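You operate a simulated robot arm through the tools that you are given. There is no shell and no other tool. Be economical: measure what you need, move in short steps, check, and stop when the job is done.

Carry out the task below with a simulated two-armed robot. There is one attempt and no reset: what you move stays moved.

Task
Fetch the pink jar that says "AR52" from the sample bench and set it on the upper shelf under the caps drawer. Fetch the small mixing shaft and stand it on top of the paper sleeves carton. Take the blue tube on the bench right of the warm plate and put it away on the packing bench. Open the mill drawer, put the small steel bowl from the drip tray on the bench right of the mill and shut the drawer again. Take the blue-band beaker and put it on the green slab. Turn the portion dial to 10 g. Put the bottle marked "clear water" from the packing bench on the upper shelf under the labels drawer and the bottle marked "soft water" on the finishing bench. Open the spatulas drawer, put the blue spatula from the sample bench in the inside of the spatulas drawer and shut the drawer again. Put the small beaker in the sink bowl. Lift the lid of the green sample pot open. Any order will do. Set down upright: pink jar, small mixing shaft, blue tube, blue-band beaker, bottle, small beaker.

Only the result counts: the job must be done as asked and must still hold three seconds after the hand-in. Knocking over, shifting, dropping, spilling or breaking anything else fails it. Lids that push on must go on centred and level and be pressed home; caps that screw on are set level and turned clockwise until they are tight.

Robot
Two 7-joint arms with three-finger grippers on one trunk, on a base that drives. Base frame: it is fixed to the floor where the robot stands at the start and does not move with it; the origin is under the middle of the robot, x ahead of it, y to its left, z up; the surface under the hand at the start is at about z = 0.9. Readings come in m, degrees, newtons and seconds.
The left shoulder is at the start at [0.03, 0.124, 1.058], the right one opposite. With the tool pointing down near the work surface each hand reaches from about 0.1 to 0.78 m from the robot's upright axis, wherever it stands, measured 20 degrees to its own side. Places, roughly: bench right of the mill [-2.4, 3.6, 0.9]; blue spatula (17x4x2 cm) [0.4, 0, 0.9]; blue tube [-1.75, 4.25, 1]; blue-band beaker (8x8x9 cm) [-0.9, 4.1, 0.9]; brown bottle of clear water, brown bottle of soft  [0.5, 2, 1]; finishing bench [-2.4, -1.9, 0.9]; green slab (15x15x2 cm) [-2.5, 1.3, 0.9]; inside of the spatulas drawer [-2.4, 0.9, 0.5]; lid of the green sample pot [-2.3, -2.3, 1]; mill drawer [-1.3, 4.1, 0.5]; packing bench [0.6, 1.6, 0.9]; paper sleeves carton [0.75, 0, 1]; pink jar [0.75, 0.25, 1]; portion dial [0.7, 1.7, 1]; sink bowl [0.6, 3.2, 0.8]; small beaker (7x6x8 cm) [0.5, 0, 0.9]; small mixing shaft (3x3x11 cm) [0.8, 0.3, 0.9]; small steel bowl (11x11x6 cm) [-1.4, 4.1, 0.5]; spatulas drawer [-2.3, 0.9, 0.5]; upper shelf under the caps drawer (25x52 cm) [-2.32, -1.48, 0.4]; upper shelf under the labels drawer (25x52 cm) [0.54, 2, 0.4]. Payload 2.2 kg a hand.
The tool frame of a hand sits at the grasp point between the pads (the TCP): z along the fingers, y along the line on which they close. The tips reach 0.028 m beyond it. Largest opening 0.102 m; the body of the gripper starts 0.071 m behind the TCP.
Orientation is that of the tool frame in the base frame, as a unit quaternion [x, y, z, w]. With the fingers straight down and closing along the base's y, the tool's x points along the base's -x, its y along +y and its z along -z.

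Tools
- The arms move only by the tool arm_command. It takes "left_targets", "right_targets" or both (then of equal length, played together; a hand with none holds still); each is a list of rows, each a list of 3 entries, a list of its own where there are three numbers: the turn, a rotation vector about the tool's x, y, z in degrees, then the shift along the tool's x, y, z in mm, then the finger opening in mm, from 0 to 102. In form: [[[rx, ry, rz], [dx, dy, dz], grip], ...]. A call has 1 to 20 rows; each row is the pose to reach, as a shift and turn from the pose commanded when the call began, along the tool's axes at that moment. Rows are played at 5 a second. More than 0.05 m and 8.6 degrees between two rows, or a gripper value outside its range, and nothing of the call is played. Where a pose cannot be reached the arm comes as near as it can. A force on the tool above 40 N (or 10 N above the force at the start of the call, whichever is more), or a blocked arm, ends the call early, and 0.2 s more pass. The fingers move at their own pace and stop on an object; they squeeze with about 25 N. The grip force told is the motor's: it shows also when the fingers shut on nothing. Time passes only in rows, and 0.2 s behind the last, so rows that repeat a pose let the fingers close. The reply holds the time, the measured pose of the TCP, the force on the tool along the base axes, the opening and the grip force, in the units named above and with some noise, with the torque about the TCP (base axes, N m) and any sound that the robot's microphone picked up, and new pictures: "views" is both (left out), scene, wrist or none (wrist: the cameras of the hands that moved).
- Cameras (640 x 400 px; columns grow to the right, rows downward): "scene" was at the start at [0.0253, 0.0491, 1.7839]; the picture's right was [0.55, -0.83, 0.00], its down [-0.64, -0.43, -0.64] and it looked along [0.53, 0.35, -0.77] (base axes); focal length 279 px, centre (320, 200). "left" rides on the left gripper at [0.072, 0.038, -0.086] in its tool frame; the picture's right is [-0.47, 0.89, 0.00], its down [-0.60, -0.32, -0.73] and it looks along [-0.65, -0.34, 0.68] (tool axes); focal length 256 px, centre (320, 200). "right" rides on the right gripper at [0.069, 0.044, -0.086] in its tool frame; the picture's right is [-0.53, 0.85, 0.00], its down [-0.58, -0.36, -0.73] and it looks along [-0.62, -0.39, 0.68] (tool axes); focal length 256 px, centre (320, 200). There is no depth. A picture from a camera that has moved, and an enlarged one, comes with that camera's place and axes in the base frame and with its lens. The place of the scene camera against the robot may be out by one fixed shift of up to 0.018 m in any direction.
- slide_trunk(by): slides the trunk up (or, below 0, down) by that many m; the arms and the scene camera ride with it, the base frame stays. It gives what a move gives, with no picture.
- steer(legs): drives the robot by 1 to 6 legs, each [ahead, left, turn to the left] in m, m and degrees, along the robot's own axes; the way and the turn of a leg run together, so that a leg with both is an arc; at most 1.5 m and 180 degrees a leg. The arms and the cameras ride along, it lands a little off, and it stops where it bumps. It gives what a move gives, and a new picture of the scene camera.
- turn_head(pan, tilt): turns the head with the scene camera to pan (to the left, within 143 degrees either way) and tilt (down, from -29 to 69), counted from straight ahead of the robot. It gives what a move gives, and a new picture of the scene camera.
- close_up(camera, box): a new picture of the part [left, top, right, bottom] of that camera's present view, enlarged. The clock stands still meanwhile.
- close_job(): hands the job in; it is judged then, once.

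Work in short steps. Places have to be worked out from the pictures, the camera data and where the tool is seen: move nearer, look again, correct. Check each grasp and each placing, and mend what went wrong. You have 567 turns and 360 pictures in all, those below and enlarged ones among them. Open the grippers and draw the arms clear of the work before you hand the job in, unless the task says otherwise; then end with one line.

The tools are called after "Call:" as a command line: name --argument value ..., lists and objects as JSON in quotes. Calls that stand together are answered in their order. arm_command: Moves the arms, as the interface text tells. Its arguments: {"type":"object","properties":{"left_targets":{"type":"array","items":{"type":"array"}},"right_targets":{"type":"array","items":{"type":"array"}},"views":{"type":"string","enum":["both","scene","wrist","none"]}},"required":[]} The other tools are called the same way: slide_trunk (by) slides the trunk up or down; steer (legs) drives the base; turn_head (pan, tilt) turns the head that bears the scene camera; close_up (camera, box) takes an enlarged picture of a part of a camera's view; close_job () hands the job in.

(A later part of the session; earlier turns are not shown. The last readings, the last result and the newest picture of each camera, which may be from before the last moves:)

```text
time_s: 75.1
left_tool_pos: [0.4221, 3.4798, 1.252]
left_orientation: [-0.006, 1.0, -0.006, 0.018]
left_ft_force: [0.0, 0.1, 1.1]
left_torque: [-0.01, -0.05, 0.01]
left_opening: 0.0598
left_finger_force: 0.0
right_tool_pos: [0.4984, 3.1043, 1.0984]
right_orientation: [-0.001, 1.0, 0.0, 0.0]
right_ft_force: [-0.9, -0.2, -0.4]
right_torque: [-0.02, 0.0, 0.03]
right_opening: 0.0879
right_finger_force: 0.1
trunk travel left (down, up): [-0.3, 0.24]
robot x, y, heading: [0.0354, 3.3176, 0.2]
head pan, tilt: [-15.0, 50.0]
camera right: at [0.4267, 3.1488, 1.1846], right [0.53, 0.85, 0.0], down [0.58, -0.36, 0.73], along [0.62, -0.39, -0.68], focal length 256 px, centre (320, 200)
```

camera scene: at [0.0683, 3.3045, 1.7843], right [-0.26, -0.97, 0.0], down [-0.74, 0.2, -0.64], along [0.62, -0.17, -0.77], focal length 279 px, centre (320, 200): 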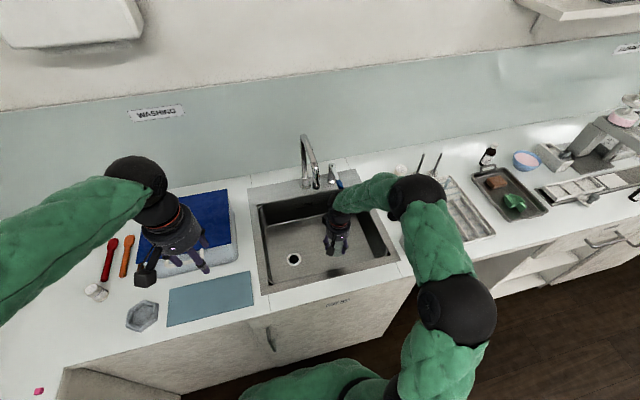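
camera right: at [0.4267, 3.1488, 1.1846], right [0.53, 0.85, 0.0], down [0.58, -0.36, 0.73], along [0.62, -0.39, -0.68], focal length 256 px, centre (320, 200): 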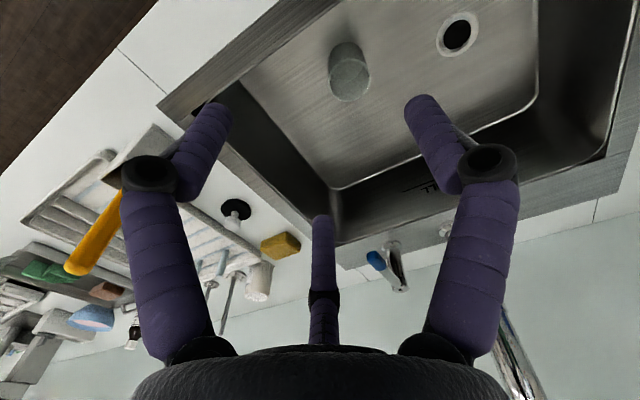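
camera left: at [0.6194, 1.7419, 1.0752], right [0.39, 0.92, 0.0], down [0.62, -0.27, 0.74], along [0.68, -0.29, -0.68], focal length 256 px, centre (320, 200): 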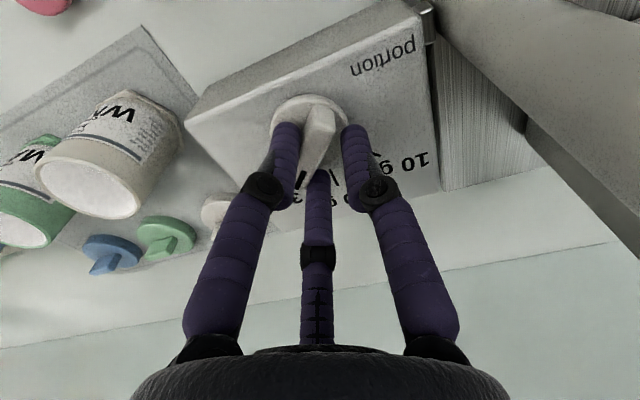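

Beaker stands upright in the sink. Next the clear-water bottle with the right hand: I raise it, align its closing line with base y (turn -32.5°), and drive over.

Call:
arm_command --right_targets '[[[0, 0, -8], [20, 0, -30], 88], [[0, 0, -16], [40, 0, -60], 88], [[0, 0, -24], [60, 0, -90], 88], [[0, 0, -32.5], [80, 0, -120], 88], [[0, 0, -32.5], [80, 0, -120], 88]]' --views "none"

Call:
steer --legs '[[-0.15, 0, 0], [0, -0.75, 0], [0.2, 0, 0]]'

Call:
turn_head --pan -20 --tilt 48

```text
time_s: 76.3
left_tool_pos: [0.4242, 3.4809, 1.252]
left_orientation: [-0.006, 1.0, -0.006, 0.018]
left_ft_force: [0.1, -0.3, -0.5]
left_torque: [0.01, 0.03, -0.01]
left_opening: 0.06
left_finger_force: 0.0
right_tool_pos: [0.4203, 3.1019, 1.2204]
right_orientation: [-0.282, 0.96, 0.001, -0.001]
right_ft_force: [0.8, 0.1, -0.7]
right_torque: [-0.03, 0.01, 0.03]
right_opening: 0.0879
right_finger_force: 0.1
trunk travel left (down, up): [-0.3, 0.24]
robot x, y, heading: [0.0338, 3.3175, 0.0]
head pan, tilt: [-15.0, 50.0]
```

```text
time_s: 82.6
left_tool_pos: [0.4724, 2.7263, 1.2513]
left_orientation: [-0.009, 1.0, -0.005, 0.018]
left_ft_force: [-0.2, -0.7, 0.1]
left_torque: [0.02, 0.02, 0.0]
left_opening: 0.0596
left_finger_force: 0.1
right_tool_pos: [0.4707, 2.347, 1.2204]
right_orientation: [-0.284, 0.959, 0.0, -0.001]
right_ft_force: [0.4, -0.1, -0.5]
right_torque: [-0.01, 0.01, -0.02]
right_opening: 0.088
right_finger_force: 0.1
trunk travel left (down, up): [-0.3, 0.24]
robot x, y, heading: [0.0811, 2.5619, 0.0]
head pan, tilt: [-15.0, 50.0]
camera scene: at [0.1191, 2.5484, 1.7843], right [-0.25, -0.97, 0.0], down [-0.74, 0.19, -0.64], along [0.62, -0.16, -0.77], focal length 279 px, centre (320, 200)
```

scene: 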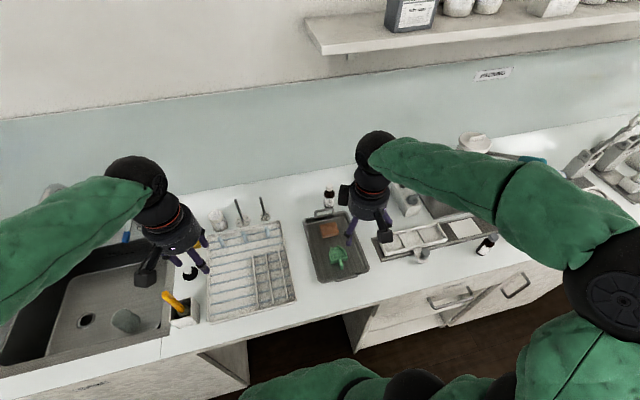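

```text
time_s: 83.2
left_tool_pos: [0.4719, 2.7265, 1.2516]
left_orientation: [-0.009, 1.0, -0.006, 0.018]
left_ft_force: [0.5, -1.5, -0.4]
left_torque: [-0.03, -0.02, -0.02]
left_opening: 0.06
left_finger_force: 0.0
right_tool_pos: [0.4699, 2.3473, 1.2198]
right_orientation: [-0.282, 0.959, -0.001, 0.0]
right_ft_force: [0.1, -0.2, 0.8]
right_torque: [-0.05, -0.02, 0.0]
right_opening: 0.0878
right_finger_force: 0.0
trunk travel left (down, up): [-0.3, 0.24]
robot x, y, heading: [0.0803, 2.5616, 0.5]
head pan, tilt: [-20.0, 48.0]
camera scene: at [0.1173, 2.5414, 1.787], right [-0.34, -0.94, 0.0], down [-0.7, 0.25, -0.67], along [0.63, -0.22, -0.74], focal length 279 px, centre (320, 200)
```

scene: 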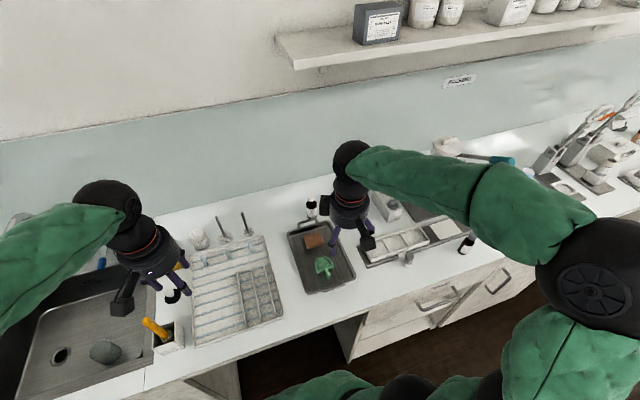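

Enlarge the bottle surroundings.

Call:
close_up --camera "scene" --box '[270, 180, 370, 300]'

Call:
close_up --camera "right" --box '[0, 0, 640, 400]'

```text
3.33 times, centred on (320, 240) of scene
camera zoom: at [0.1173, 2.5414, 1.787], right [-0.34, -0.94, 0.0], down [-0.7, 0.25, -0.67], along [0.63, -0.22, -0.74], focal length 929 px, centre (320, 67)
```

zoom: 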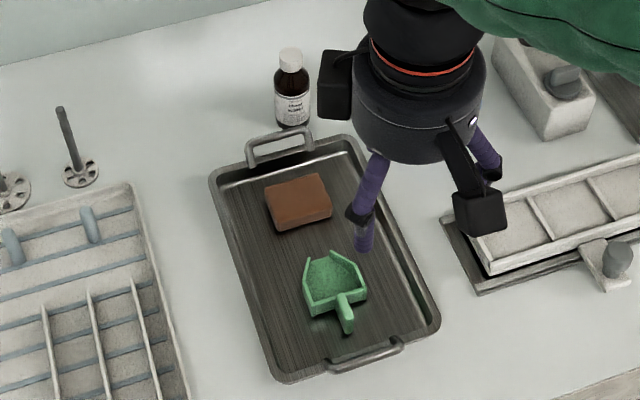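

```text
1.00 times, centred on (320, 200) of right (not enlarged: the box is as wide or as high as the picture)
camera zoom: at [0.3861, 2.3478, 1.3047], right [-0.01, 1.0, 0.0], down [0.68, 0.01, 0.73], along [0.73, 0.01, -0.68], focal length 256 px, centre (320, 200)
```

zoom: 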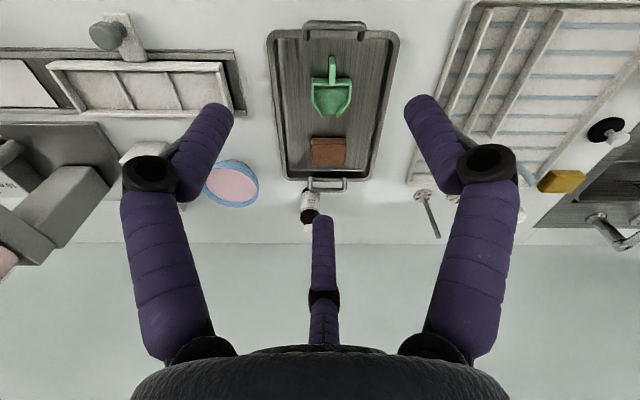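

Bottle at (0.80, 2.327), ~12 cm tall, ~4.2 cm wide. I tilt the right hand 42° forward and bring it behind and above the bottle.

Call:
arm_command --right_targets '[[[3.7, -6, 0], [-30, -23, 10], 80], [[7.4, -12, 0], [-61, -47, 25], 80], [[11.1, -18, 0], [-91, -70, 40], 75], [[14.8, -24, 0], [-122, -93, 60], 75], [[18.5, -30, 0], [-152, -117, 80], 75], [[22.3, -35.7, 0], [-183, -140, 100], 75], [[22.3, -35.7, 0], [-183, -140, 100], 75]]'

```text
time_s: 84.8
left_tool_pos: [0.4704, 2.7261, 1.2526]
left_orientation: [-0.008, 1.0, -0.005, 0.016]
left_ft_force: [-0.3, 0.4, -0.1]
left_torque: [-0.01, -0.03, 0.01]
left_opening: 0.0601
left_finger_force: 0.1
right_tool_pos: [0.6985, 2.3297, 1.1218]
right_orientation: [-0.263, 0.895, -0.096, 0.346]
right_ft_force: [0.2, 0.1, -0.5]
right_torque: [0.0, -0.02, -0.03]
right_opening: 0.0748
right_finger_force: 0.1
trunk travel left (down, up): [-0.3, 0.24]
robot x, y, heading: [0.082, 2.5626, 0.2]
head pan, tilt: [-20.0, 48.0]
camera scene: at [0.1165, 2.5413, 1.7871], right [-0.34, -0.94, 0.0], down [-0.7, 0.25, -0.67], along [0.63, -0.22, -0.74], focal length 279 px, centre (320, 200)
camera right: at [0.578, 2.3307, 1.1295], right [-0.01, 1.0, 0.0], down [0.02, 0.0, 1.0], along [1.0, 0.01, -0.02], focal length 256 px, centre (320, 200)
```

scene: 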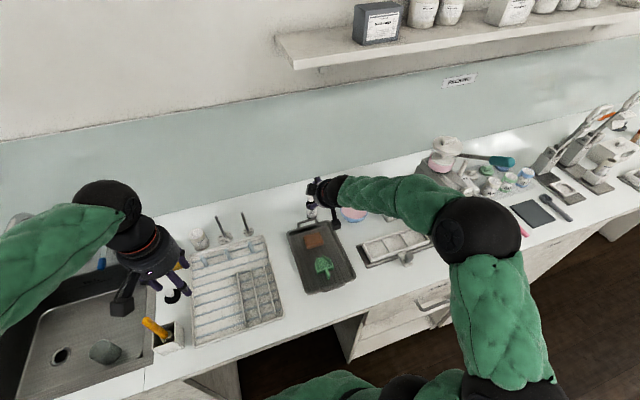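
right: 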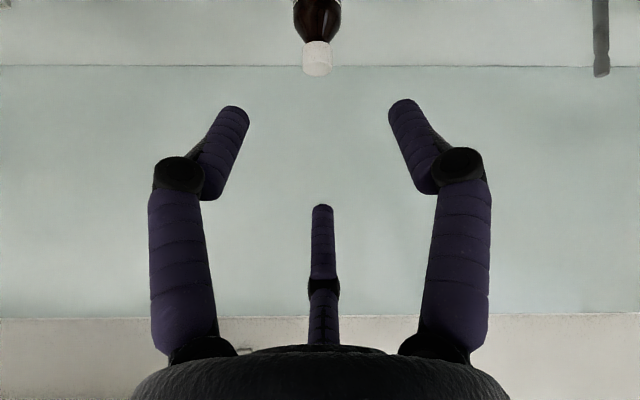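

Bottle lies straight ahead of the hand. I slide in along the tool axis to grip height z≈0.97, leaving room for the third prong over the cap.

Call:
arm_command --right_targets '[[[0, 0, 0], [19, 13, 10], 75], [[0, 0, 0], [19, 13, 50], 75], [[0, 0, 0], [19, 13, 90], 75], [[0, 0, 0], [19, 13, 130], 75], [[0, 0, 0], [19, 13, 155], 75], [[0, 0, 0], [19, 13, 155], 75]]'

Call:
close_up --camera "scene" --box '[270, 160, 370, 260]'

```text
time_s: 86.2
left_tool_pos: [0.4694, 2.7267, 1.2523]
left_orientation: [-0.009, 1.0, -0.006, 0.018]
left_ft_force: [0.3, 0.3, 0.0]
left_torque: [-0.02, 0.01, -0.01]
left_opening: 0.0601
left_finger_force: 0.1
right_tool_pos: [0.7865, 2.3346, 0.9926]
right_orientation: [-0.264, 0.893, -0.098, 0.35]
right_ft_force: [3.0, 2.6, 27.3]
right_torque: [0.04, -1.18, 0.03]
right_opening: 0.0969
right_finger_force: 16.9
trunk travel left (down, up): [-0.3, 0.24]
robot x, y, heading: [0.0795, 2.5605, 0.4]
head pan, tilt: [-20.0, 48.0]
camera scene: at [0.1142, 2.5427, 1.7874], right [-0.34, -0.94, 0.0], down [-0.7, 0.25, -0.67], along [0.63, -0.22, -0.74], focal length 279 px, centre (320, 200)
camera right: at [0.6657, 2.3344, 0.9995], right [-0.01, 1.0, 0.0], down [0.01, 0.0, 1.0], along [1.0, 0.01, -0.01], focal length 256 px, centre (320, 200)
```

scene: 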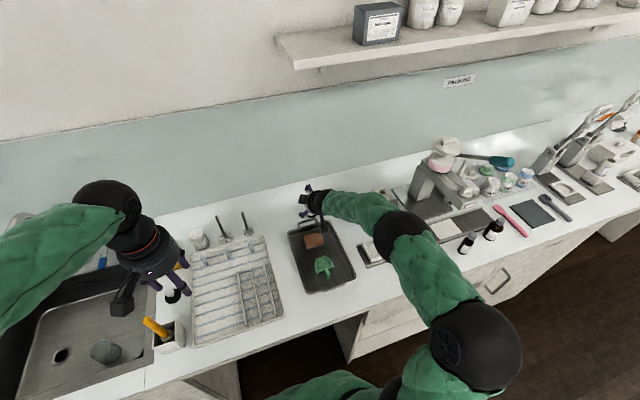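
right: 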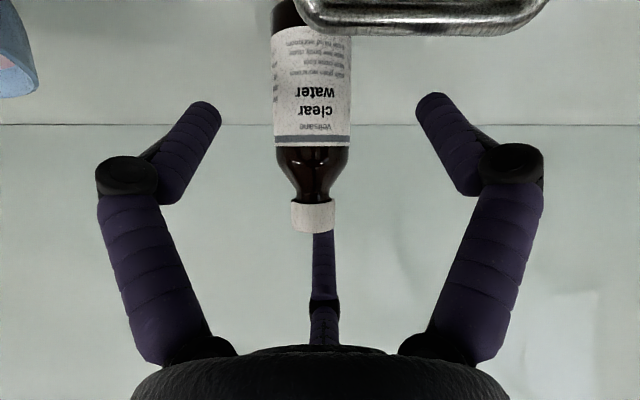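

```text
4.00 times, centred on (320, 210) of scene
camera zoom: at [0.1142, 2.5427, 1.7874], right [-0.34, -0.94, 0.0], down [-0.7, 0.25, -0.67], along [0.63, -0.22, -0.74], focal length 1115 px, centre (320, 160)
```

zoom: 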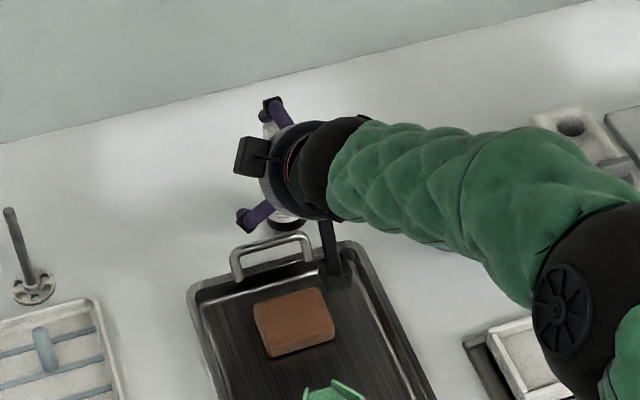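

The third prong touches the cap (27 N) – I must grip higher. Backing off along the tool axis and checking the bottle.

Call:
arm_command --right_targets '[[[0, 0, 0], [0, 0, -25], 75], [[0, 0, 0], [0, 0, -60], 75], [[0, 0, 0], [0, 0, -60], 75]]' --views "wrist"

```text
time_s: 87.0
left_tool_pos: [0.473, 2.7251, 1.2506]
left_orientation: [-0.008, 1.0, -0.005, 0.018]
left_ft_force: [0.6, -0.1, 0.6]
left_torque: [-0.03, 0.04, -0.03]
left_opening: 0.0601
left_finger_force: 0.0
right_tool_pos: [0.7461, 2.3339, 1.0299]
right_orientation: [-0.265, 0.896, -0.095, 0.344]
right_ft_force: [0.7, 0.2, -0.1]
right_torque: [0.0, 0.02, -0.01]
right_opening: 0.0751
right_finger_force: 0.1
trunk travel left (down, up): [-0.3, 0.24]
robot x, y, heading: [0.085, 2.5614, 0.6]
head pan, tilt: [-20.0, 48.0]
camera right: at [0.625, 2.333, 1.0383], right [-0.01, 1.0, 0.0], down [0.02, 0.0, 1.0], along [1.0, 0.01, -0.02], focal length 256 px, centre (320, 200)
```

right: 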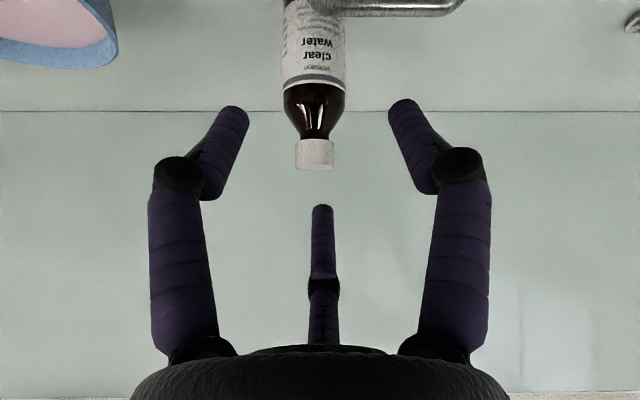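

Bottle still upright at (0.797, 2.331), cap z 0.994–1.014. I grip it by the cap instead: shift up-forward, then slide in and close.

Call:
arm_command --right_targets '[[[0, 0, 0], [-17, -14, 0], 60], [[0, 0, 0], [-17, -14, 25], 56], [[0, 0, 0], [-17, -14, 52], 56], [[0, 0, 0], [-17, -14, 52], 56]]' --views "wrist"

```text
time_s: 88.0
left_tool_pos: [0.4702, 2.7257, 1.2527]
left_orientation: [-0.009, 1.0, -0.005, 0.018]
left_ft_force: [0.4, 0.0, -0.4]
left_torque: [0.01, 0.0, 0.01]
left_opening: 0.0597
left_finger_force: 0.1
right_tool_pos: [0.7954, 2.3297, 1.0084]
right_orientation: [-0.265, 0.895, -0.096, 0.346]
right_ft_force: [0.1, -0.1, 0.3]
right_torque: [-0.01, -0.03, -0.02]
right_opening: 0.056
right_finger_force: 0.1
trunk travel left (down, up): [-0.3, 0.24]
robot x, y, heading: [0.0828, 2.5641, 0.4]
head pan, tilt: [-20.0, 48.0]
camera right: at [0.6749, 2.3294, 1.0165], right [-0.01, 1.0, 0.0], down [0.02, 0.0, 1.0], along [1.0, 0.01, -0.02], focal length 256 px, centre (320, 200)
```

right: 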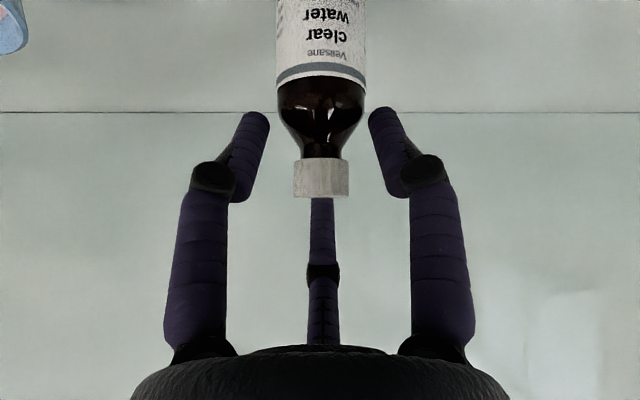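

Finger tips reach lower than the cap onto the shoulder; I raise 26 mm so that the tips hold the cap only, then close.

Call:
arm_command --right_targets '[[[0, 0, 0], [-15, -8, -19], 56], [[0, 0, 0], [-15, -8, -19], 56], [[0, 0, 0], [-15, -8, -19], 30], [[0, 0, 0], [-15, -8, -19], 10], [[0, 0, 0], [-15, -8, -19], 10]]' --views "wrist"

```text
time_s: 89.2
left_tool_pos: [0.4707, 2.726, 1.252]
left_orientation: [-0.009, 1.0, -0.005, 0.017]
left_ft_force: [0.1, -0.2, -0.3]
left_torque: [0.0, 0.02, -0.03]
left_opening: 0.06
left_finger_force: 0.0
right_tool_pos: [0.7959, 2.3298, 1.0346]
right_orientation: [-0.265, 0.895, -0.095, 0.345]
right_ft_force: [-0.7, -0.1, -0.5]
right_torque: [-0.02, -0.01, 0.02]
right_opening: 0.0305
right_finger_force: 25.3
trunk travel left (down, up): [-0.3, 0.24]
robot x, y, heading: [0.0813, 2.5581, 0.6]
head pan, tilt: [-20.0, 48.0]
camera right: at [0.676, 2.3302, 1.0423], right [-0.01, 1.0, 0.0], down [0.02, 0.0, 1.0], along [1.0, 0.01, -0.02], focal length 256 px, centre (320, 200)
```

right: 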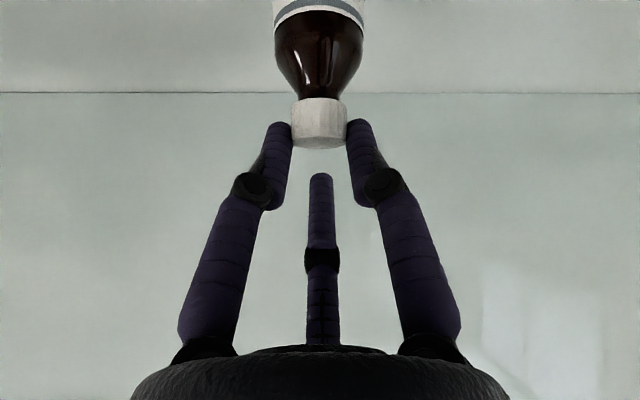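

Held on the cap's upper half only; I reopen, go 7 mm lower and close again, then lift.

Call:
arm_command --right_targets '[[[0, 0, 0], [0, 0, 0], 50], [[0, 0, 0], [4, 2.5, 5], 50], [[0, 0, 0], [4, 2.5, 5], 50], [[0, 0, 0], [4, 2.5, 5], 20], [[0, 0, 0], [4, 2.5, 5], 10], [[0, 0, 0], [4, 2.5, 5], 10]]' --views "none"

Call:
arm_command --right_targets '[[[0, 0, 0], [-11, -7, -15], 10], [[0, 0, 0], [-22, -14, -29], 10], [[0, 0, 0], [-33, -21, -44], 10], [[0, 0, 0], [-44, -28, -59], 10], [[0, 0, 0], [-56, -36, -74], 10]]' --views "wrist"

```text
time_s: 90.6
left_tool_pos: [0.4709, 2.7268, 1.2521]
left_orientation: [-0.008, 1.0, -0.005, 0.017]
left_ft_force: [-0.1, 0.0, -0.4]
left_torque: [-0.01, 0.02, -0.02]
left_opening: 0.0598
left_finger_force: 0.1
right_tool_pos: [0.7964, 2.3304, 1.0294]
right_orientation: [-0.264, 0.895, -0.097, 0.346]
right_ft_force: [-0.2, -0.2, 0.5]
right_torque: [0.09, 0.02, 0.02]
right_opening: 0.0304
right_finger_force: 25.1
trunk travel left (down, up): [-0.3, 0.24]
robot x, y, heading: [0.0839, 2.5611, 0.4]
head pan, tilt: [-20.0, 48.0]
```

```text
time_s: 91.8
left_tool_pos: [0.4703, 2.7255, 1.2525]
left_orientation: [-0.009, 1.0, -0.005, 0.018]
left_ft_force: [-1.2, -0.9, -0.5]
left_torque: [0.03, -0.02, -0.01]
left_opening: 0.0598
left_finger_force: 0.0
right_tool_pos: [0.7976, 2.3294, 1.1274]
right_orientation: [-0.265, 0.895, -0.096, 0.346]
right_ft_force: [-0.1, 0.2, -2.4]
right_torque: [0.0, 0.0, -0.01]
right_opening: 0.0303
right_finger_force: 25.1
trunk travel left (down, up): [-0.3, 0.24]
robot x, y, heading: [0.0795, 2.5614, 0.3]
head pan, tilt: [-20.0, 48.0]
camera right: at [0.677, 2.3293, 1.135], right [-0.01, 1.0, 0.0], down [0.02, 0.0, 1.0], along [1.0, 0.01, -0.02], focal length 256 px, centre (320, 200)
```

right: 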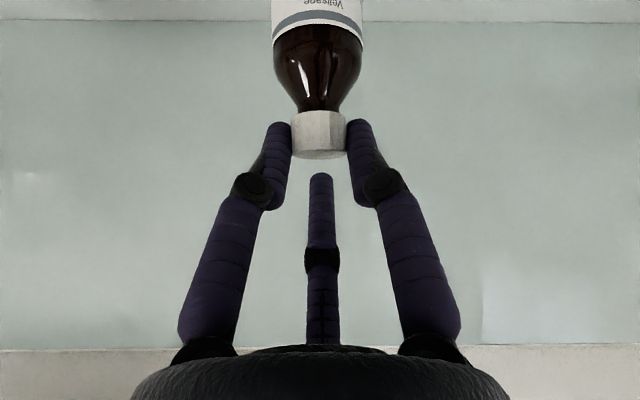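

Bottle held by the cap and lifted. I retract the hand over the bench edge.

Call:
arm_command --right_targets '[[[0, 0, 0], [23, 15, -35], 10], [[0, 0, 0], [46, 29, -70], 10], [[0, 0, 0], [69, 44, -105], 10], [[0, 0, 0], [93, 59, -140], 10], [[0, 0, 0], [116, 74, -175], 10], [[0, 0, 0], [139, 88, -210], 10], [[0, 0, 0], [162, 103, -245], 10], [[0, 0, 0], [185, 118, -279], 10], [[0, 0, 0], [185, 118, -279], 10]]' --views "none"

Call:
steer --legs '[[-0.45, 0, 0], [0, -0.3, 0]]'

Call:
turn_head --pan -8 --tilt 40

```text
time_s: 93.8
left_tool_pos: [0.4732, 2.7255, 1.2497]
left_orientation: [-0.009, 1.0, -0.006, 0.016]
left_ft_force: [1.3, -0.6, -0.8]
left_torque: [0.0, 0.03, 0.02]
left_opening: 0.0602
left_finger_force: 0.1
right_tool_pos: [0.4475, 2.3254, 1.188]
right_orientation: [-0.264, 0.895, -0.096, 0.345]
right_ft_force: [-0.2, 0.4, -1.7]
right_torque: [-0.01, 0.05, 0.01]
right_opening: 0.0301
right_finger_force: 25.2
trunk travel left (down, up): [-0.3, 0.24]
robot x, y, heading: [0.0811, 2.5598, 0.5]
head pan, tilt: [-20.0, 48.0]
```

```text
time_s: 98.2
left_tool_pos: [0.0257, 2.4165, 1.2519]
left_orientation: [-0.001, 1.0, -0.005, 0.017]
left_ft_force: [0.3, -0.1, 0.5]
left_torque: [0.0, 0.02, 0.01]
left_opening: 0.06
left_finger_force: 0.0
right_tool_pos: [-0.0039, 2.018, 1.1885]
right_orientation: [-0.257, 0.897, -0.099, 0.345]
right_ft_force: [0.4, -0.4, -2.4]
right_torque: [0.02, -0.02, 0.01]
right_opening: 0.0301
right_finger_force: 24.6
trunk travel left (down, up): [-0.3, 0.24]
robot x, y, heading: [-0.3662, 2.2598, -0.5]
head pan, tilt: [-20.0, 48.0]
camera scene: at [-0.3308, 2.2375, 1.787], right [-0.35, -0.94, 0.0], down [-0.7, 0.26, -0.67], along [0.63, -0.23, -0.74], focal length 279 px, centre (320, 200)
```

scene: 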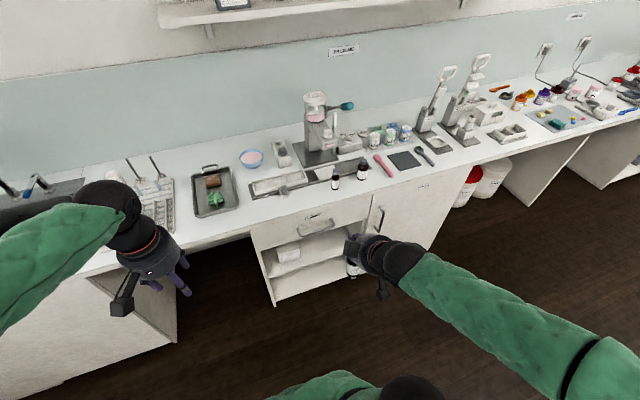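

```text
time_s: 98.9
left_tool_pos: [0.026, 2.4184, 1.2518]
left_orientation: [0.0, 1.0, -0.006, 0.018]
left_ft_force: [-0.4, -0.1, 0.2]
left_torque: [-0.03, -0.01, -0.04]
left_opening: 0.0599
left_finger_force: 0.0
right_tool_pos: [-0.0049, 2.0194, 1.1892]
right_orientation: [-0.257, 0.897, -0.099, 0.345]
right_ft_force: [0.4, 0.0, -1.7]
right_torque: [0.03, 0.0, -0.02]
right_opening: 0.0305
right_finger_force: 25.0
trunk travel left (down, up): [-0.3, 0.24]
robot x, y, heading: [-0.3677, 2.2561, -0.2]
head pan, tilt: [-8.0, 40.0]
camera scene: at [-0.3206, 2.2542, 1.7984], right [-0.15, -0.99, 0.0], down [-0.64, 0.1, -0.77], along [0.76, -0.11, -0.64], focal length 279 px, centre (320, 200)
```

scene: 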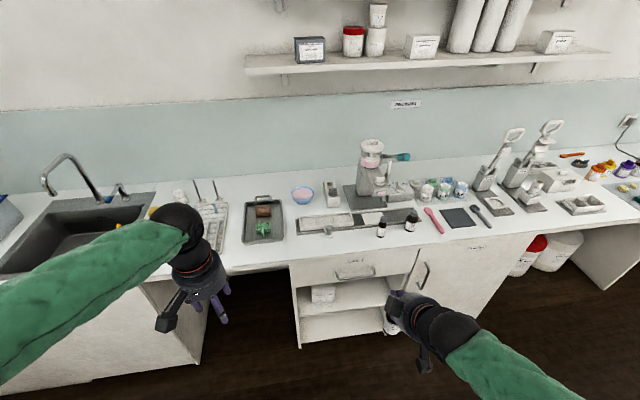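

Enlarge the shelf opening.

Call:
close_up --camera "scene" --box '[280, 240, 430, 350]'

```text
3.64 times, centred on (355, 295) of scene
camera zoom: at [-0.3206, 2.2542, 1.7984], right [-0.15, -0.99, 0.0], down [-0.64, 0.1, -0.77], along [0.76, -0.11, -0.64], focal length 1014 px, centre (193, -146)
```

zoom: 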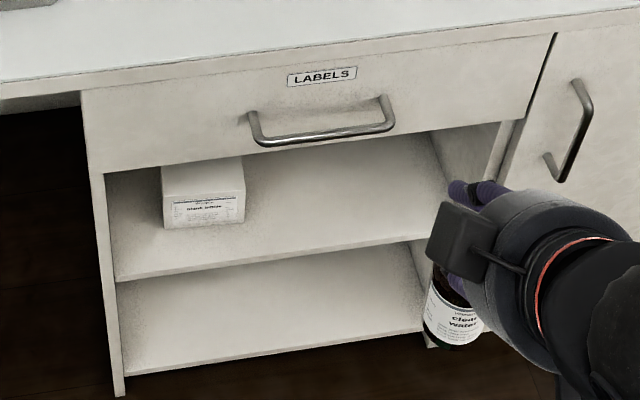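

Clearance under the drawer (z 0.42–0.69) is too tight for this 42° tilt, so I'll set the bottle on the free bench strip at (0.44, 2.15) and re-grip it flatter. Drive there first.

Call:
steer --legs '[[0.445, 0.12, 0.2]]'

Call:
turn_head --pan -25 --tilt 55

```text
time_s: 101.7
left_tool_pos: [0.4751, 2.5408, 1.2518]
left_orientation: [-0.008, 1.0, -0.006, 0.018]
left_ft_force: [0.2, 0.1, -0.6]
left_torque: [-0.02, 0.03, -0.01]
left_opening: 0.0599
left_finger_force: 0.0
right_tool_pos: [0.4505, 2.1402, 1.1888]
right_orientation: [-0.264, 0.895, -0.097, 0.346]
right_ft_force: [0.7, 0.1, -2.4]
right_torque: [0.02, 0.0, 0.03]
right_opening: 0.0303
right_finger_force: 25.0
trunk travel left (down, up): [-0.3, 0.24]
robot x, y, heading: [0.0883, 2.3765, 0.6]
head pan, tilt: [-8.0, 40.0]
camera scene: at [0.1322, 2.3715, 1.7985], right [-0.13, -0.99, 0.0], down [-0.64, 0.09, -0.77], along [0.76, -0.1, -0.64], focal length 279 px, centre (320, 200)
```

scene: 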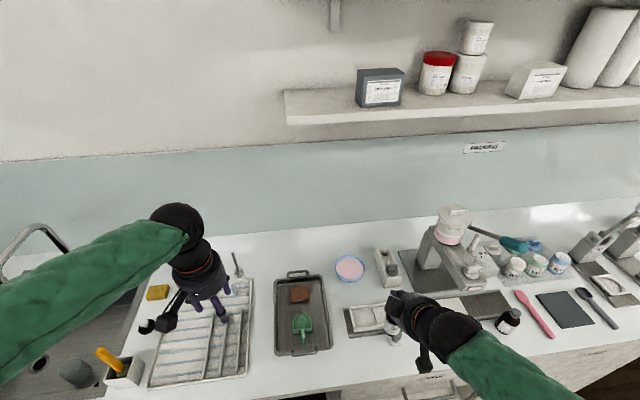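

```text
time_s: 102.5
left_tool_pos: [0.4744, 2.5412, 1.2527]
left_orientation: [-0.009, 1.0, -0.005, 0.017]
left_ft_force: [-0.2, 0.0, 0.0]
left_torque: [0.02, -0.01, -0.04]
left_opening: 0.0599
left_finger_force: 0.0
right_tool_pos: [0.45, 2.1406, 1.1895]
right_orientation: [-0.264, 0.895, -0.096, 0.346]
right_ft_force: [-0.5, -0.2, -1.3]
right_torque: [0.05, 0.01, 0.02]
right_opening: 0.03
right_finger_force: 25.0
trunk travel left (down, up): [-0.3, 0.24]
robot x, y, heading: [0.0855, 2.3755, 0.6]
head pan, tilt: [-25.0, 55.0]
camera scene: at [0.1123, 2.3525, 1.7779], right [-0.42, -0.91, 0.0], down [-0.74, 0.34, -0.57], along [0.52, -0.24, -0.82], focal length 279 px, centre (320, 200)
```

scene: 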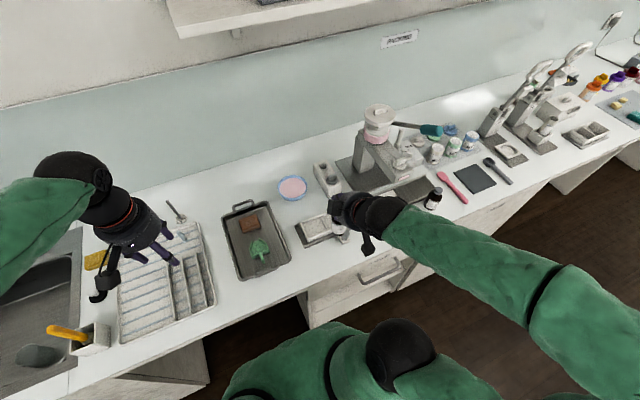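

I shift to y≈2.20 (clear of the clamp) and descend to set the bottle on the bench.

Call:
arm_command --right_targets '[[[0, 0, 0], [-16, 25, 0], 10], [[0, 0, 0], [-32, 51, 0], 10], [[0, 0, 0], [-9, 65, 27], 10], [[0, 0, 0], [14, 80, 55], 10], [[0, 0, 0], [37, 95, 83], 10], [[0, 0, 0], [50, 104, 99], 10], [[0, 0, 0], [50, 104, 99], 10]]' --views "scene"

```text
time_s: 104.1
left_tool_pos: [0.4739, 2.5403, 1.2507]
left_orientation: [-0.009, 1.0, -0.005, 0.017]
left_ft_force: [-1.0, 0.1, 0.3]
left_torque: [0.02, -0.03, 0.0]
left_opening: 0.0599
left_finger_force: 0.0
right_tool_pos: [0.4439, 2.2004, 1.05]
right_orientation: [-0.265, 0.895, -0.095, 0.346]
right_ft_force: [0.1, 0.3, -1.1]
right_torque: [0.01, 0.01, -0.03]
right_opening: 0.0298
right_finger_force: 25.4
trunk travel left (down, up): [-0.3, 0.24]
robot x, y, heading: [0.0887, 2.3808, 0.3]
head pan, tilt: [-25.0, 55.0]
camera scene: at [0.1126, 2.3525, 1.7778], right [-0.42, -0.91, 0.0], down [-0.74, 0.34, -0.57], along [0.52, -0.24, -0.82], focal length 279 px, centre (320, 200)
```

scene: 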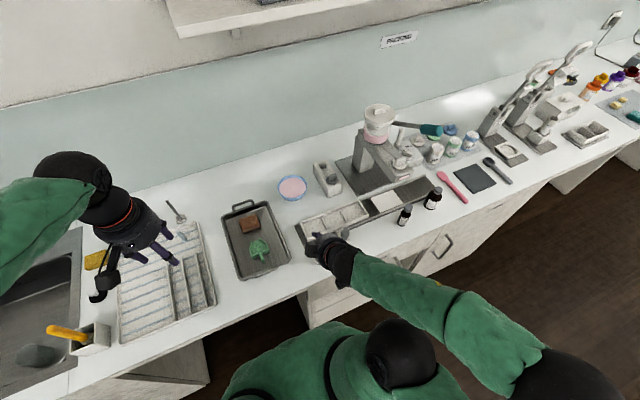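

Lower the last 21 mm to contact.

Call:
arm_command --right_targets '[[[0, 0, 0], [7, 4, 9], 10], [[0, 0, 0], [10, 6.5, 13.5], 10], [[0, 0, 0], [13, 8.3, 17], 10], [[0, 0, 0], [13, 8.3, 17], 10]]' --views "none"

Call:
close_up --camera "scene" --box '[280, 190, 380, 290]'

```text
time_s: 105.1
left_tool_pos: [0.4739, 2.5415, 1.2524]
left_orientation: [-0.008, 1.0, -0.005, 0.018]
left_ft_force: [1.1, -0.5, 0.6]
left_torque: [0.01, -0.02, 0.01]
left_opening: 0.0598
left_finger_force: 0.1
right_tool_pos: [0.4444, 2.2015, 1.0283]
right_orientation: [-0.264, 0.894, -0.097, 0.348]
right_ft_force: [0.3, -2.6, 17.3]
right_torque: [-0.04, -0.01, 0.0]
right_opening: 0.03
right_finger_force: 25.4
trunk travel left (down, up): [-0.3, 0.24]
robot x, y, heading: [0.0875, 2.3737, 0.2]
head pan, tilt: [-25.0, 55.0]
```

```text
4.00 times, centred on (330, 240) of scene
camera zoom: at [0.1112, 2.3526, 1.778], right [-0.42, -0.91, 0.0], down [-0.74, 0.34, -0.57], along [0.52, -0.24, -0.82], focal length 1115 px, centre (280, 40)
```

zoom: 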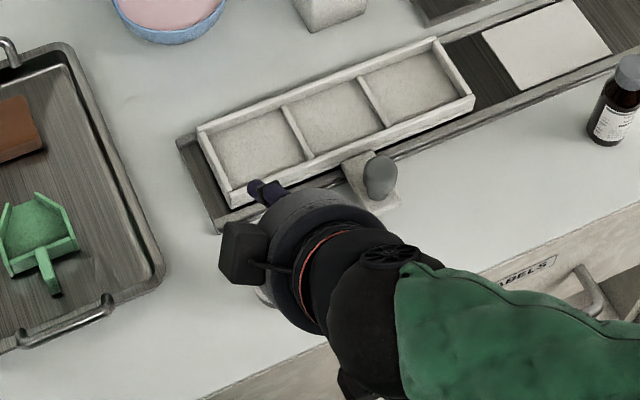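

Bottle stands on the bench. I ease, open, retreat along the tool axis, then back the robot off 0.3 m to re-grip flatter.

Call:
arm_command --right_targets '[[[0, 0, 0], [-2, -1, -2], 10], [[0, 0, 0], [-2, -1, -2], 40], [[0, 0, 0], [-2, -1, -2], 60], [[0, 0, 0], [-2, -1, -40], 60], [[0, 0, 0], [-2, -1, -80], 60], [[0, 0, 0], [-2, -1, -120], 60]]' --views "none"

Call:
steer --legs '[[-0.3, 0, 0]]'

```text
time_s: 106.5
left_tool_pos: [0.4735, 2.5404, 1.2532]
left_orientation: [-0.008, 1.0, -0.005, 0.018]
left_ft_force: [0.3, 0.5, -0.2]
left_torque: [0.04, -0.01, 0.02]
left_opening: 0.0601
left_finger_force: 0.1
right_tool_pos: [0.3634, 2.2001, 1.1193]
right_orientation: [-0.264, 0.895, -0.097, 0.345]
right_ft_force: [0.5, -1.2, -0.4]
right_torque: [0.0, -0.04, 0.0]
right_opening: 0.06
right_finger_force: 0.1
trunk travel left (down, up): [-0.3, 0.24]
robot x, y, heading: [0.0846, 2.3735, 0.5]
head pan, tilt: [-25.0, 55.0]
```

```text
time_s: 108.5
left_tool_pos: [0.177, 2.5397, 1.2516]
left_orientation: [-0.008, 1.0, -0.007, 0.019]
left_ft_force: [-0.3, -0.3, -0.3]
left_torque: [0.02, -0.03, 0.04]
left_opening: 0.0601
left_finger_force: 0.1
right_tool_pos: [0.0676, 2.1982, 1.1195]
right_orientation: [-0.265, 0.895, -0.096, 0.346]
right_ft_force: [-0.2, -0.4, 0.8]
right_torque: [0.0, -0.01, -0.06]
right_opening: 0.0602
right_finger_force: 0.1
trunk travel left (down, up): [-0.3, 0.24]
robot x, y, heading: [-0.2129, 2.3722, 0.3]
head pan, tilt: [-25.0, 55.0]
camera scene: at [-0.1865, 2.3505, 1.7778], right [-0.42, -0.91, 0.0], down [-0.74, 0.34, -0.57], along [0.52, -0.24, -0.82], focal length 279 px, centre (320, 200)
```

scene: 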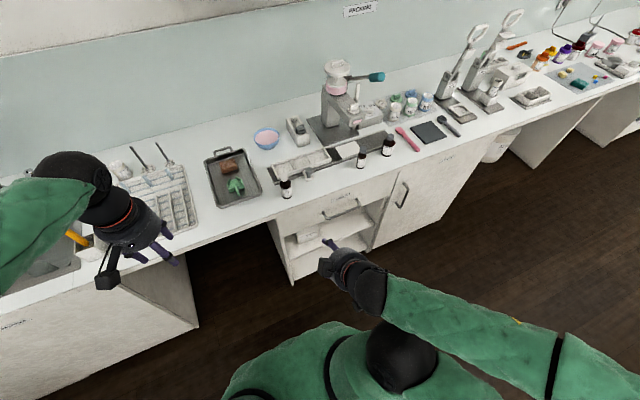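

Now tilt 30° more (to 72°) while moving to just in front of the bottle's cap.

Call:
arm_command --right_targets '[[[2.3, -3.6, 0], [-20, -12, 36], 60], [[4.5, -7.3, 0], [-39, -24, 73], 60], [[6.8, -10.9, 0], [-59, -36, 110], 60], [[9.1, -14.6, 0], [-78, -48, 146], 60], [[11.4, -18.2, 0], [-98, -60, 183], 60], [[13.6, -21.9, 0], [-117, -72, 219], 60], [[15.9, -25.5, 0], [-137, -84, 256], 60], [[15.9, -25.5, 0], [-137, -84, 256], 60]]' --views "wrist"

```text
time_s: 110.3
left_tool_pos: [0.1749, 2.5373, 1.2534]
left_orientation: [-0.008, 1.0, -0.005, 0.019]
left_ft_force: [-0.1, 0.1, -0.4]
left_torque: [0.01, -0.05, -0.02]
left_opening: 0.0597
left_finger_force: 0.0
right_tool_pos: [0.3615, 2.2473, 1.061]
right_orientation: [-0.222, 0.782, -0.167, 0.558]
right_ft_force: [-0.2, 0.1, 0.5]
right_torque: [0.02, 0.0, 0.03]
right_opening: 0.0598
right_finger_force: 0.0
right hand out of reach, approached as far as the arm can: row 5, 6, 7, 8
trunk travel left (down, up): [-0.3, 0.24]
robot x, y, heading: [-0.2106, 2.3735, 0.2]
head pan, tilt: [-25.0, 55.0]
camera right: at [0.2509, 2.2481, 1.0099], right [0.01, 1.0, 0.0], down [-0.47, 0.01, 0.88], along [0.88, -0.01, 0.47], focal length 256 px, centre (320, 200)
```

right: 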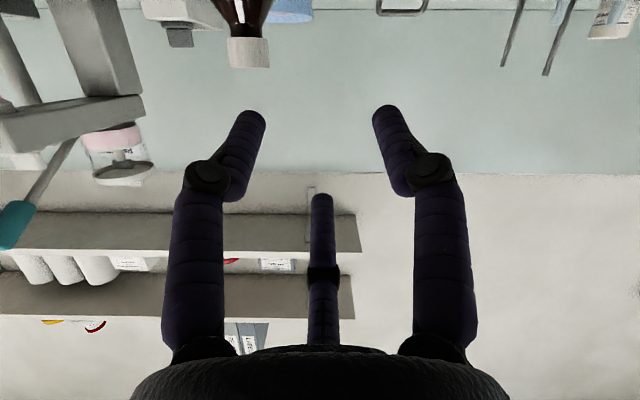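

The arm could not quite reach that (elbow too folded). I back off 0.15 m and re-issue the hold to see where the hand settles.

Call:
steer --legs '[[-0.15, 0, -0.2]]'

Call:
arm_command --right_targets '[[[0, 0, 0], [0, 0, 0], 60], [[0, 0, 0], [0, 0, 0], 60]]' --views "none"

```text
time_s: 111.7
left_tool_pos: [0.0307, 2.5357, 1.2524]
left_orientation: [-0.007, 1.0, -0.007, 0.019]
left_ft_force: [-1.1, 0.4, -0.5]
left_torque: [0.03, -0.05, 0.0]
left_opening: 0.0602
left_finger_force: 0.0
right_tool_pos: [0.2138, 2.2425, 1.0608]
right_orientation: [-0.221, 0.782, -0.169, 0.557]
right_ft_force: [-0.3, -0.8, -0.1]
right_torque: [-0.03, 0.0, 0.0]
right_opening: 0.0601
right_finger_force: 0.1
trunk travel left (down, up): [-0.3, 0.24]
robot x, y, heading: [-0.3577, 2.3745, 0.1]
head pan, tilt: [-25.0, 55.0]
camera scene: at [-0.3338, 2.3495, 1.7779], right [-0.42, -0.91, 0.0], down [-0.74, 0.34, -0.57], along [0.52, -0.24, -0.82], focal length 279 px, centre (320, 200)
```

scene: 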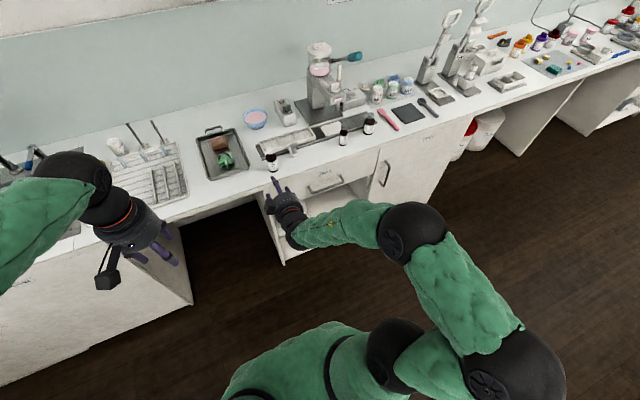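

```text
time_s: 112.3
left_tool_pos: [0.0314, 2.5359, 1.2524]
left_orientation: [-0.007, 1.0, -0.006, 0.018]
left_ft_force: [0.6, 0.0, -0.5]
left_torque: [-0.04, 0.01, 0.0]
left_opening: 0.0598
left_finger_force: 0.1
right_tool_pos: [0.214, 2.2415, 1.0602]
right_orientation: [-0.221, 0.783, -0.168, 0.556]
right_ft_force: [0.2, -0.2, -0.3]
right_torque: [0.02, 0.01, 0.03]
right_opening: 0.0602
right_finger_force: 0.1
trunk travel left (down, up): [-0.3, 0.24]
robot x, y, heading: [-0.3579, 2.3727, 0.2]
head pan, tilt: [-25.0, 55.0]
```

Commanded pose follows. I now go to the pre-grasp in front of the cap.

Call:
arm_command --right_targets '[[[0, 0, 0], [0, -12, 36], 60], [[0, 0, 0], [0, -24, 72], 60], [[0, 0, 0], [1, -36, 108], 60], [[0, 0, 0], [1, -47, 144], 60], [[0, 0, 0], [1, -47, 144], 60]]' --views "wrist"

```text
time_s: 113.5
left_tool_pos: [0.0293, 2.5355, 1.2532]
left_orientation: [-0.007, 1.0, -0.006, 0.019]
left_ft_force: [-1.0, -0.4, 0.2]
left_torque: [0.02, -0.1, 0.01]
left_opening: 0.0606
left_finger_force: 0.1
right_tool_pos: [0.3188, 2.221, 1.0498]
right_orientation: [-0.217, 0.786, -0.173, 0.552]
right_ft_force: [-1.2, -0.3, 0.0]
right_torque: [-0.04, -0.01, -0.02]
right_opening: 0.0599
right_finger_force: 0.0
right hand out of reach, approached as far as the arm can: row 2, 3, 4, 5
trunk travel left (down, up): [-0.3, 0.24]
robot x, y, heading: [-0.3589, 2.3732, 0.3]
head pan, tilt: [-25.0, 55.0]
camera right: at [0.2079, 2.2252, 0.9999], right [0.03, 1.0, -0.01], down [-0.46, 0.02, 0.89], along [0.89, -0.02, 0.46], focal length 256 px, centre (320, 200)
```

right: 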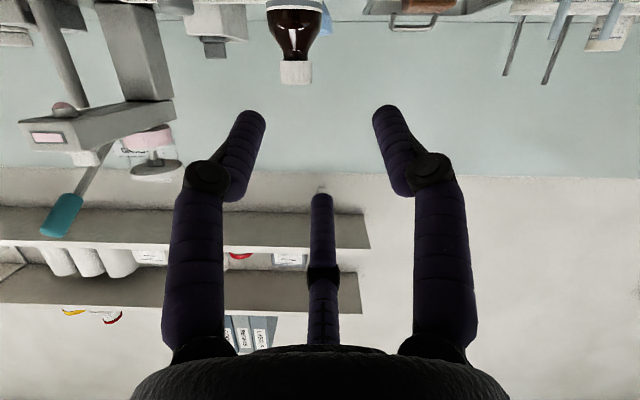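

Tilt is the limiting factor; 59° is enough for the shelf. I reduce the tilt by 12° and approach the pre-grasp.

Call:
arm_command --right_targets '[[[-3.2, 5.1, 0], [0, -5, 0], 60], [[-6.4, 10.2, 0], [-2, -12, 10], 60], [[-6.4, 10.2, 0], [-4, -20, 33], 60], [[-6.4, 10.2, 0], [-6, -27, 54], 60], [[-6.4, 10.2, 0], [-6, -27, 54], 60]]' --views "wrist"

```text
time_s: 114.7
left_tool_pos: [0.0313, 2.5367, 1.2511]
left_orientation: [-0.007, 1.0, -0.006, 0.018]
left_ft_force: [0.1, 0.8, 0.3]
left_torque: [0.0, -0.03, -0.03]
left_opening: 0.0601
left_finger_force: 0.1
right_tool_pos: [0.3773, 2.2013, 1.0481]
right_orientation: [-0.235, 0.837, -0.144, 0.472]
right_ft_force: [0.3, -0.2, 0.2]
right_torque: [-0.01, 0.01, 0.01]
right_opening: 0.0602
right_finger_force: 0.1
trunk travel left (down, up): [-0.3, 0.24]
robot x, y, heading: [-0.3577, 2.3766, 0.4]
head pan, tilt: [-25.0, 55.0]
camera right: at [0.2597, 2.2053, 1.021], right [0.02, 1.0, 0.0], down [-0.28, 0.01, 0.96], along [0.96, -0.02, 0.28], focal length 256 px, centre (320, 200)
```

right: 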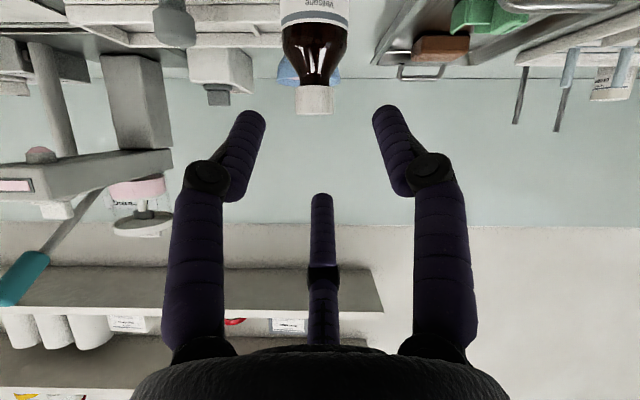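

Reached. Slide in 68 mm.

Call:
arm_command --right_targets '[[[0, 0, 0], [1, -2, 25], 56], [[0, 0, 0], [1, -2, 50], 56], [[0, 0, 0], [1, -2, 68], 56], [[0, 0, 0], [1, -2, 68], 56]]' --views "wrist"

```text
time_s: 115.7
left_tool_pos: [0.0314, 2.5368, 1.2515]
left_orientation: [-0.007, 1.0, -0.006, 0.018]
left_ft_force: [-0.1, -0.2, 0.3]
left_torque: [0.01, -0.03, -0.01]
left_opening: 0.0599
left_finger_force: 0.1
right_tool_pos: [0.4345, 2.1982, 1.0152]
right_orientation: [-0.235, 0.838, -0.145, 0.472]
right_ft_force: [0.0, -0.1, -0.8]
right_torque: [0.01, 0.0, -0.01]
right_opening: 0.056
right_finger_force: 0.0
trunk travel left (down, up): [-0.3, 0.24]
robot x, y, heading: [-0.3579, 2.3745, -0.1]
head pan, tilt: [-25.0, 55.0]
camera right: at [0.3172, 2.2011, 0.9867], right [0.02, 1.0, 0.0], down [-0.28, 0.01, 0.96], along [0.96, -0.02, 0.28], focal length 256 px, centre (320, 200)
```

right: 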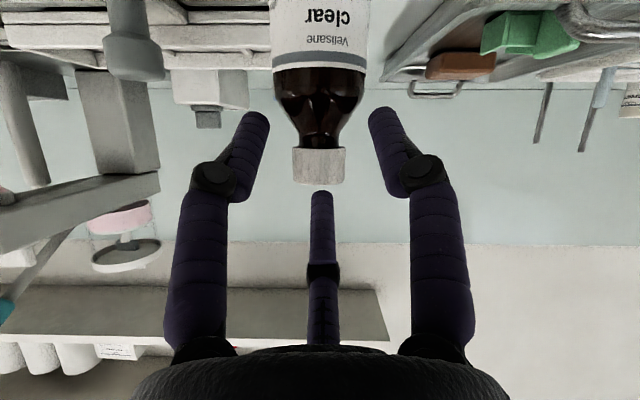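

Same as before, raise 15 mm so the tips hold the cap, and close.

Call:
arm_command --right_targets '[[[0, 0, 0], [-11, -7, -8], 52], [[0, 0, 0], [-11, -7, -8], 52], [[0, 0, 0], [-11, -7, -8], 25], [[0, 0, 0], [-11, -7, -8], 10], [[0, 0, 0], [-11, -7, -8], 10]]' --views "wrist"

```text
time_s: 116.9
left_tool_pos: [0.0308, 2.5363, 1.2522]
left_orientation: [-0.007, 1.0, -0.006, 0.017]
left_ft_force: [0.0, 0.0, 0.3]
left_torque: [-0.04, 0.0, 0.04]
left_opening: 0.0599
left_finger_force: 0.1
right_tool_pos: [0.4348, 2.1987, 1.028]
right_orientation: [-0.235, 0.838, -0.143, 0.471]
right_ft_force: [0.3, 0.3, 0.1]
right_torque: [0.08, 0.05, 0.0]
right_opening: 0.0305
right_finger_force: 25.5
trunk travel left (down, up): [-0.3, 0.24]
robot x, y, heading: [-0.357, 2.3738, 0.4]
head pan, tilt: [-25.0, 55.0]
camera right: at [0.317, 2.2021, 1.0011], right [0.02, 1.0, 0.0], down [-0.28, 0.01, 0.96], along [0.96, -0.02, 0.28], focal length 256 px, centre (320, 200)
```

right: 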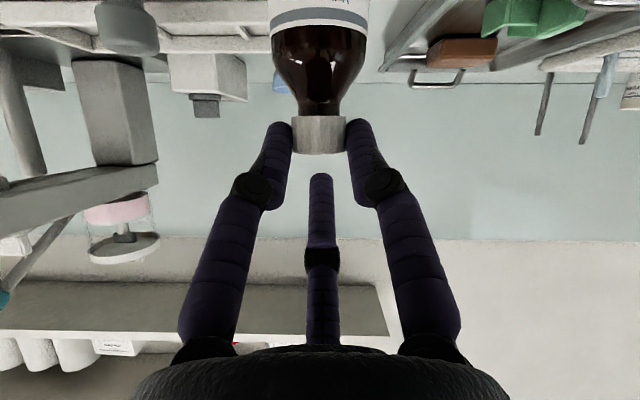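

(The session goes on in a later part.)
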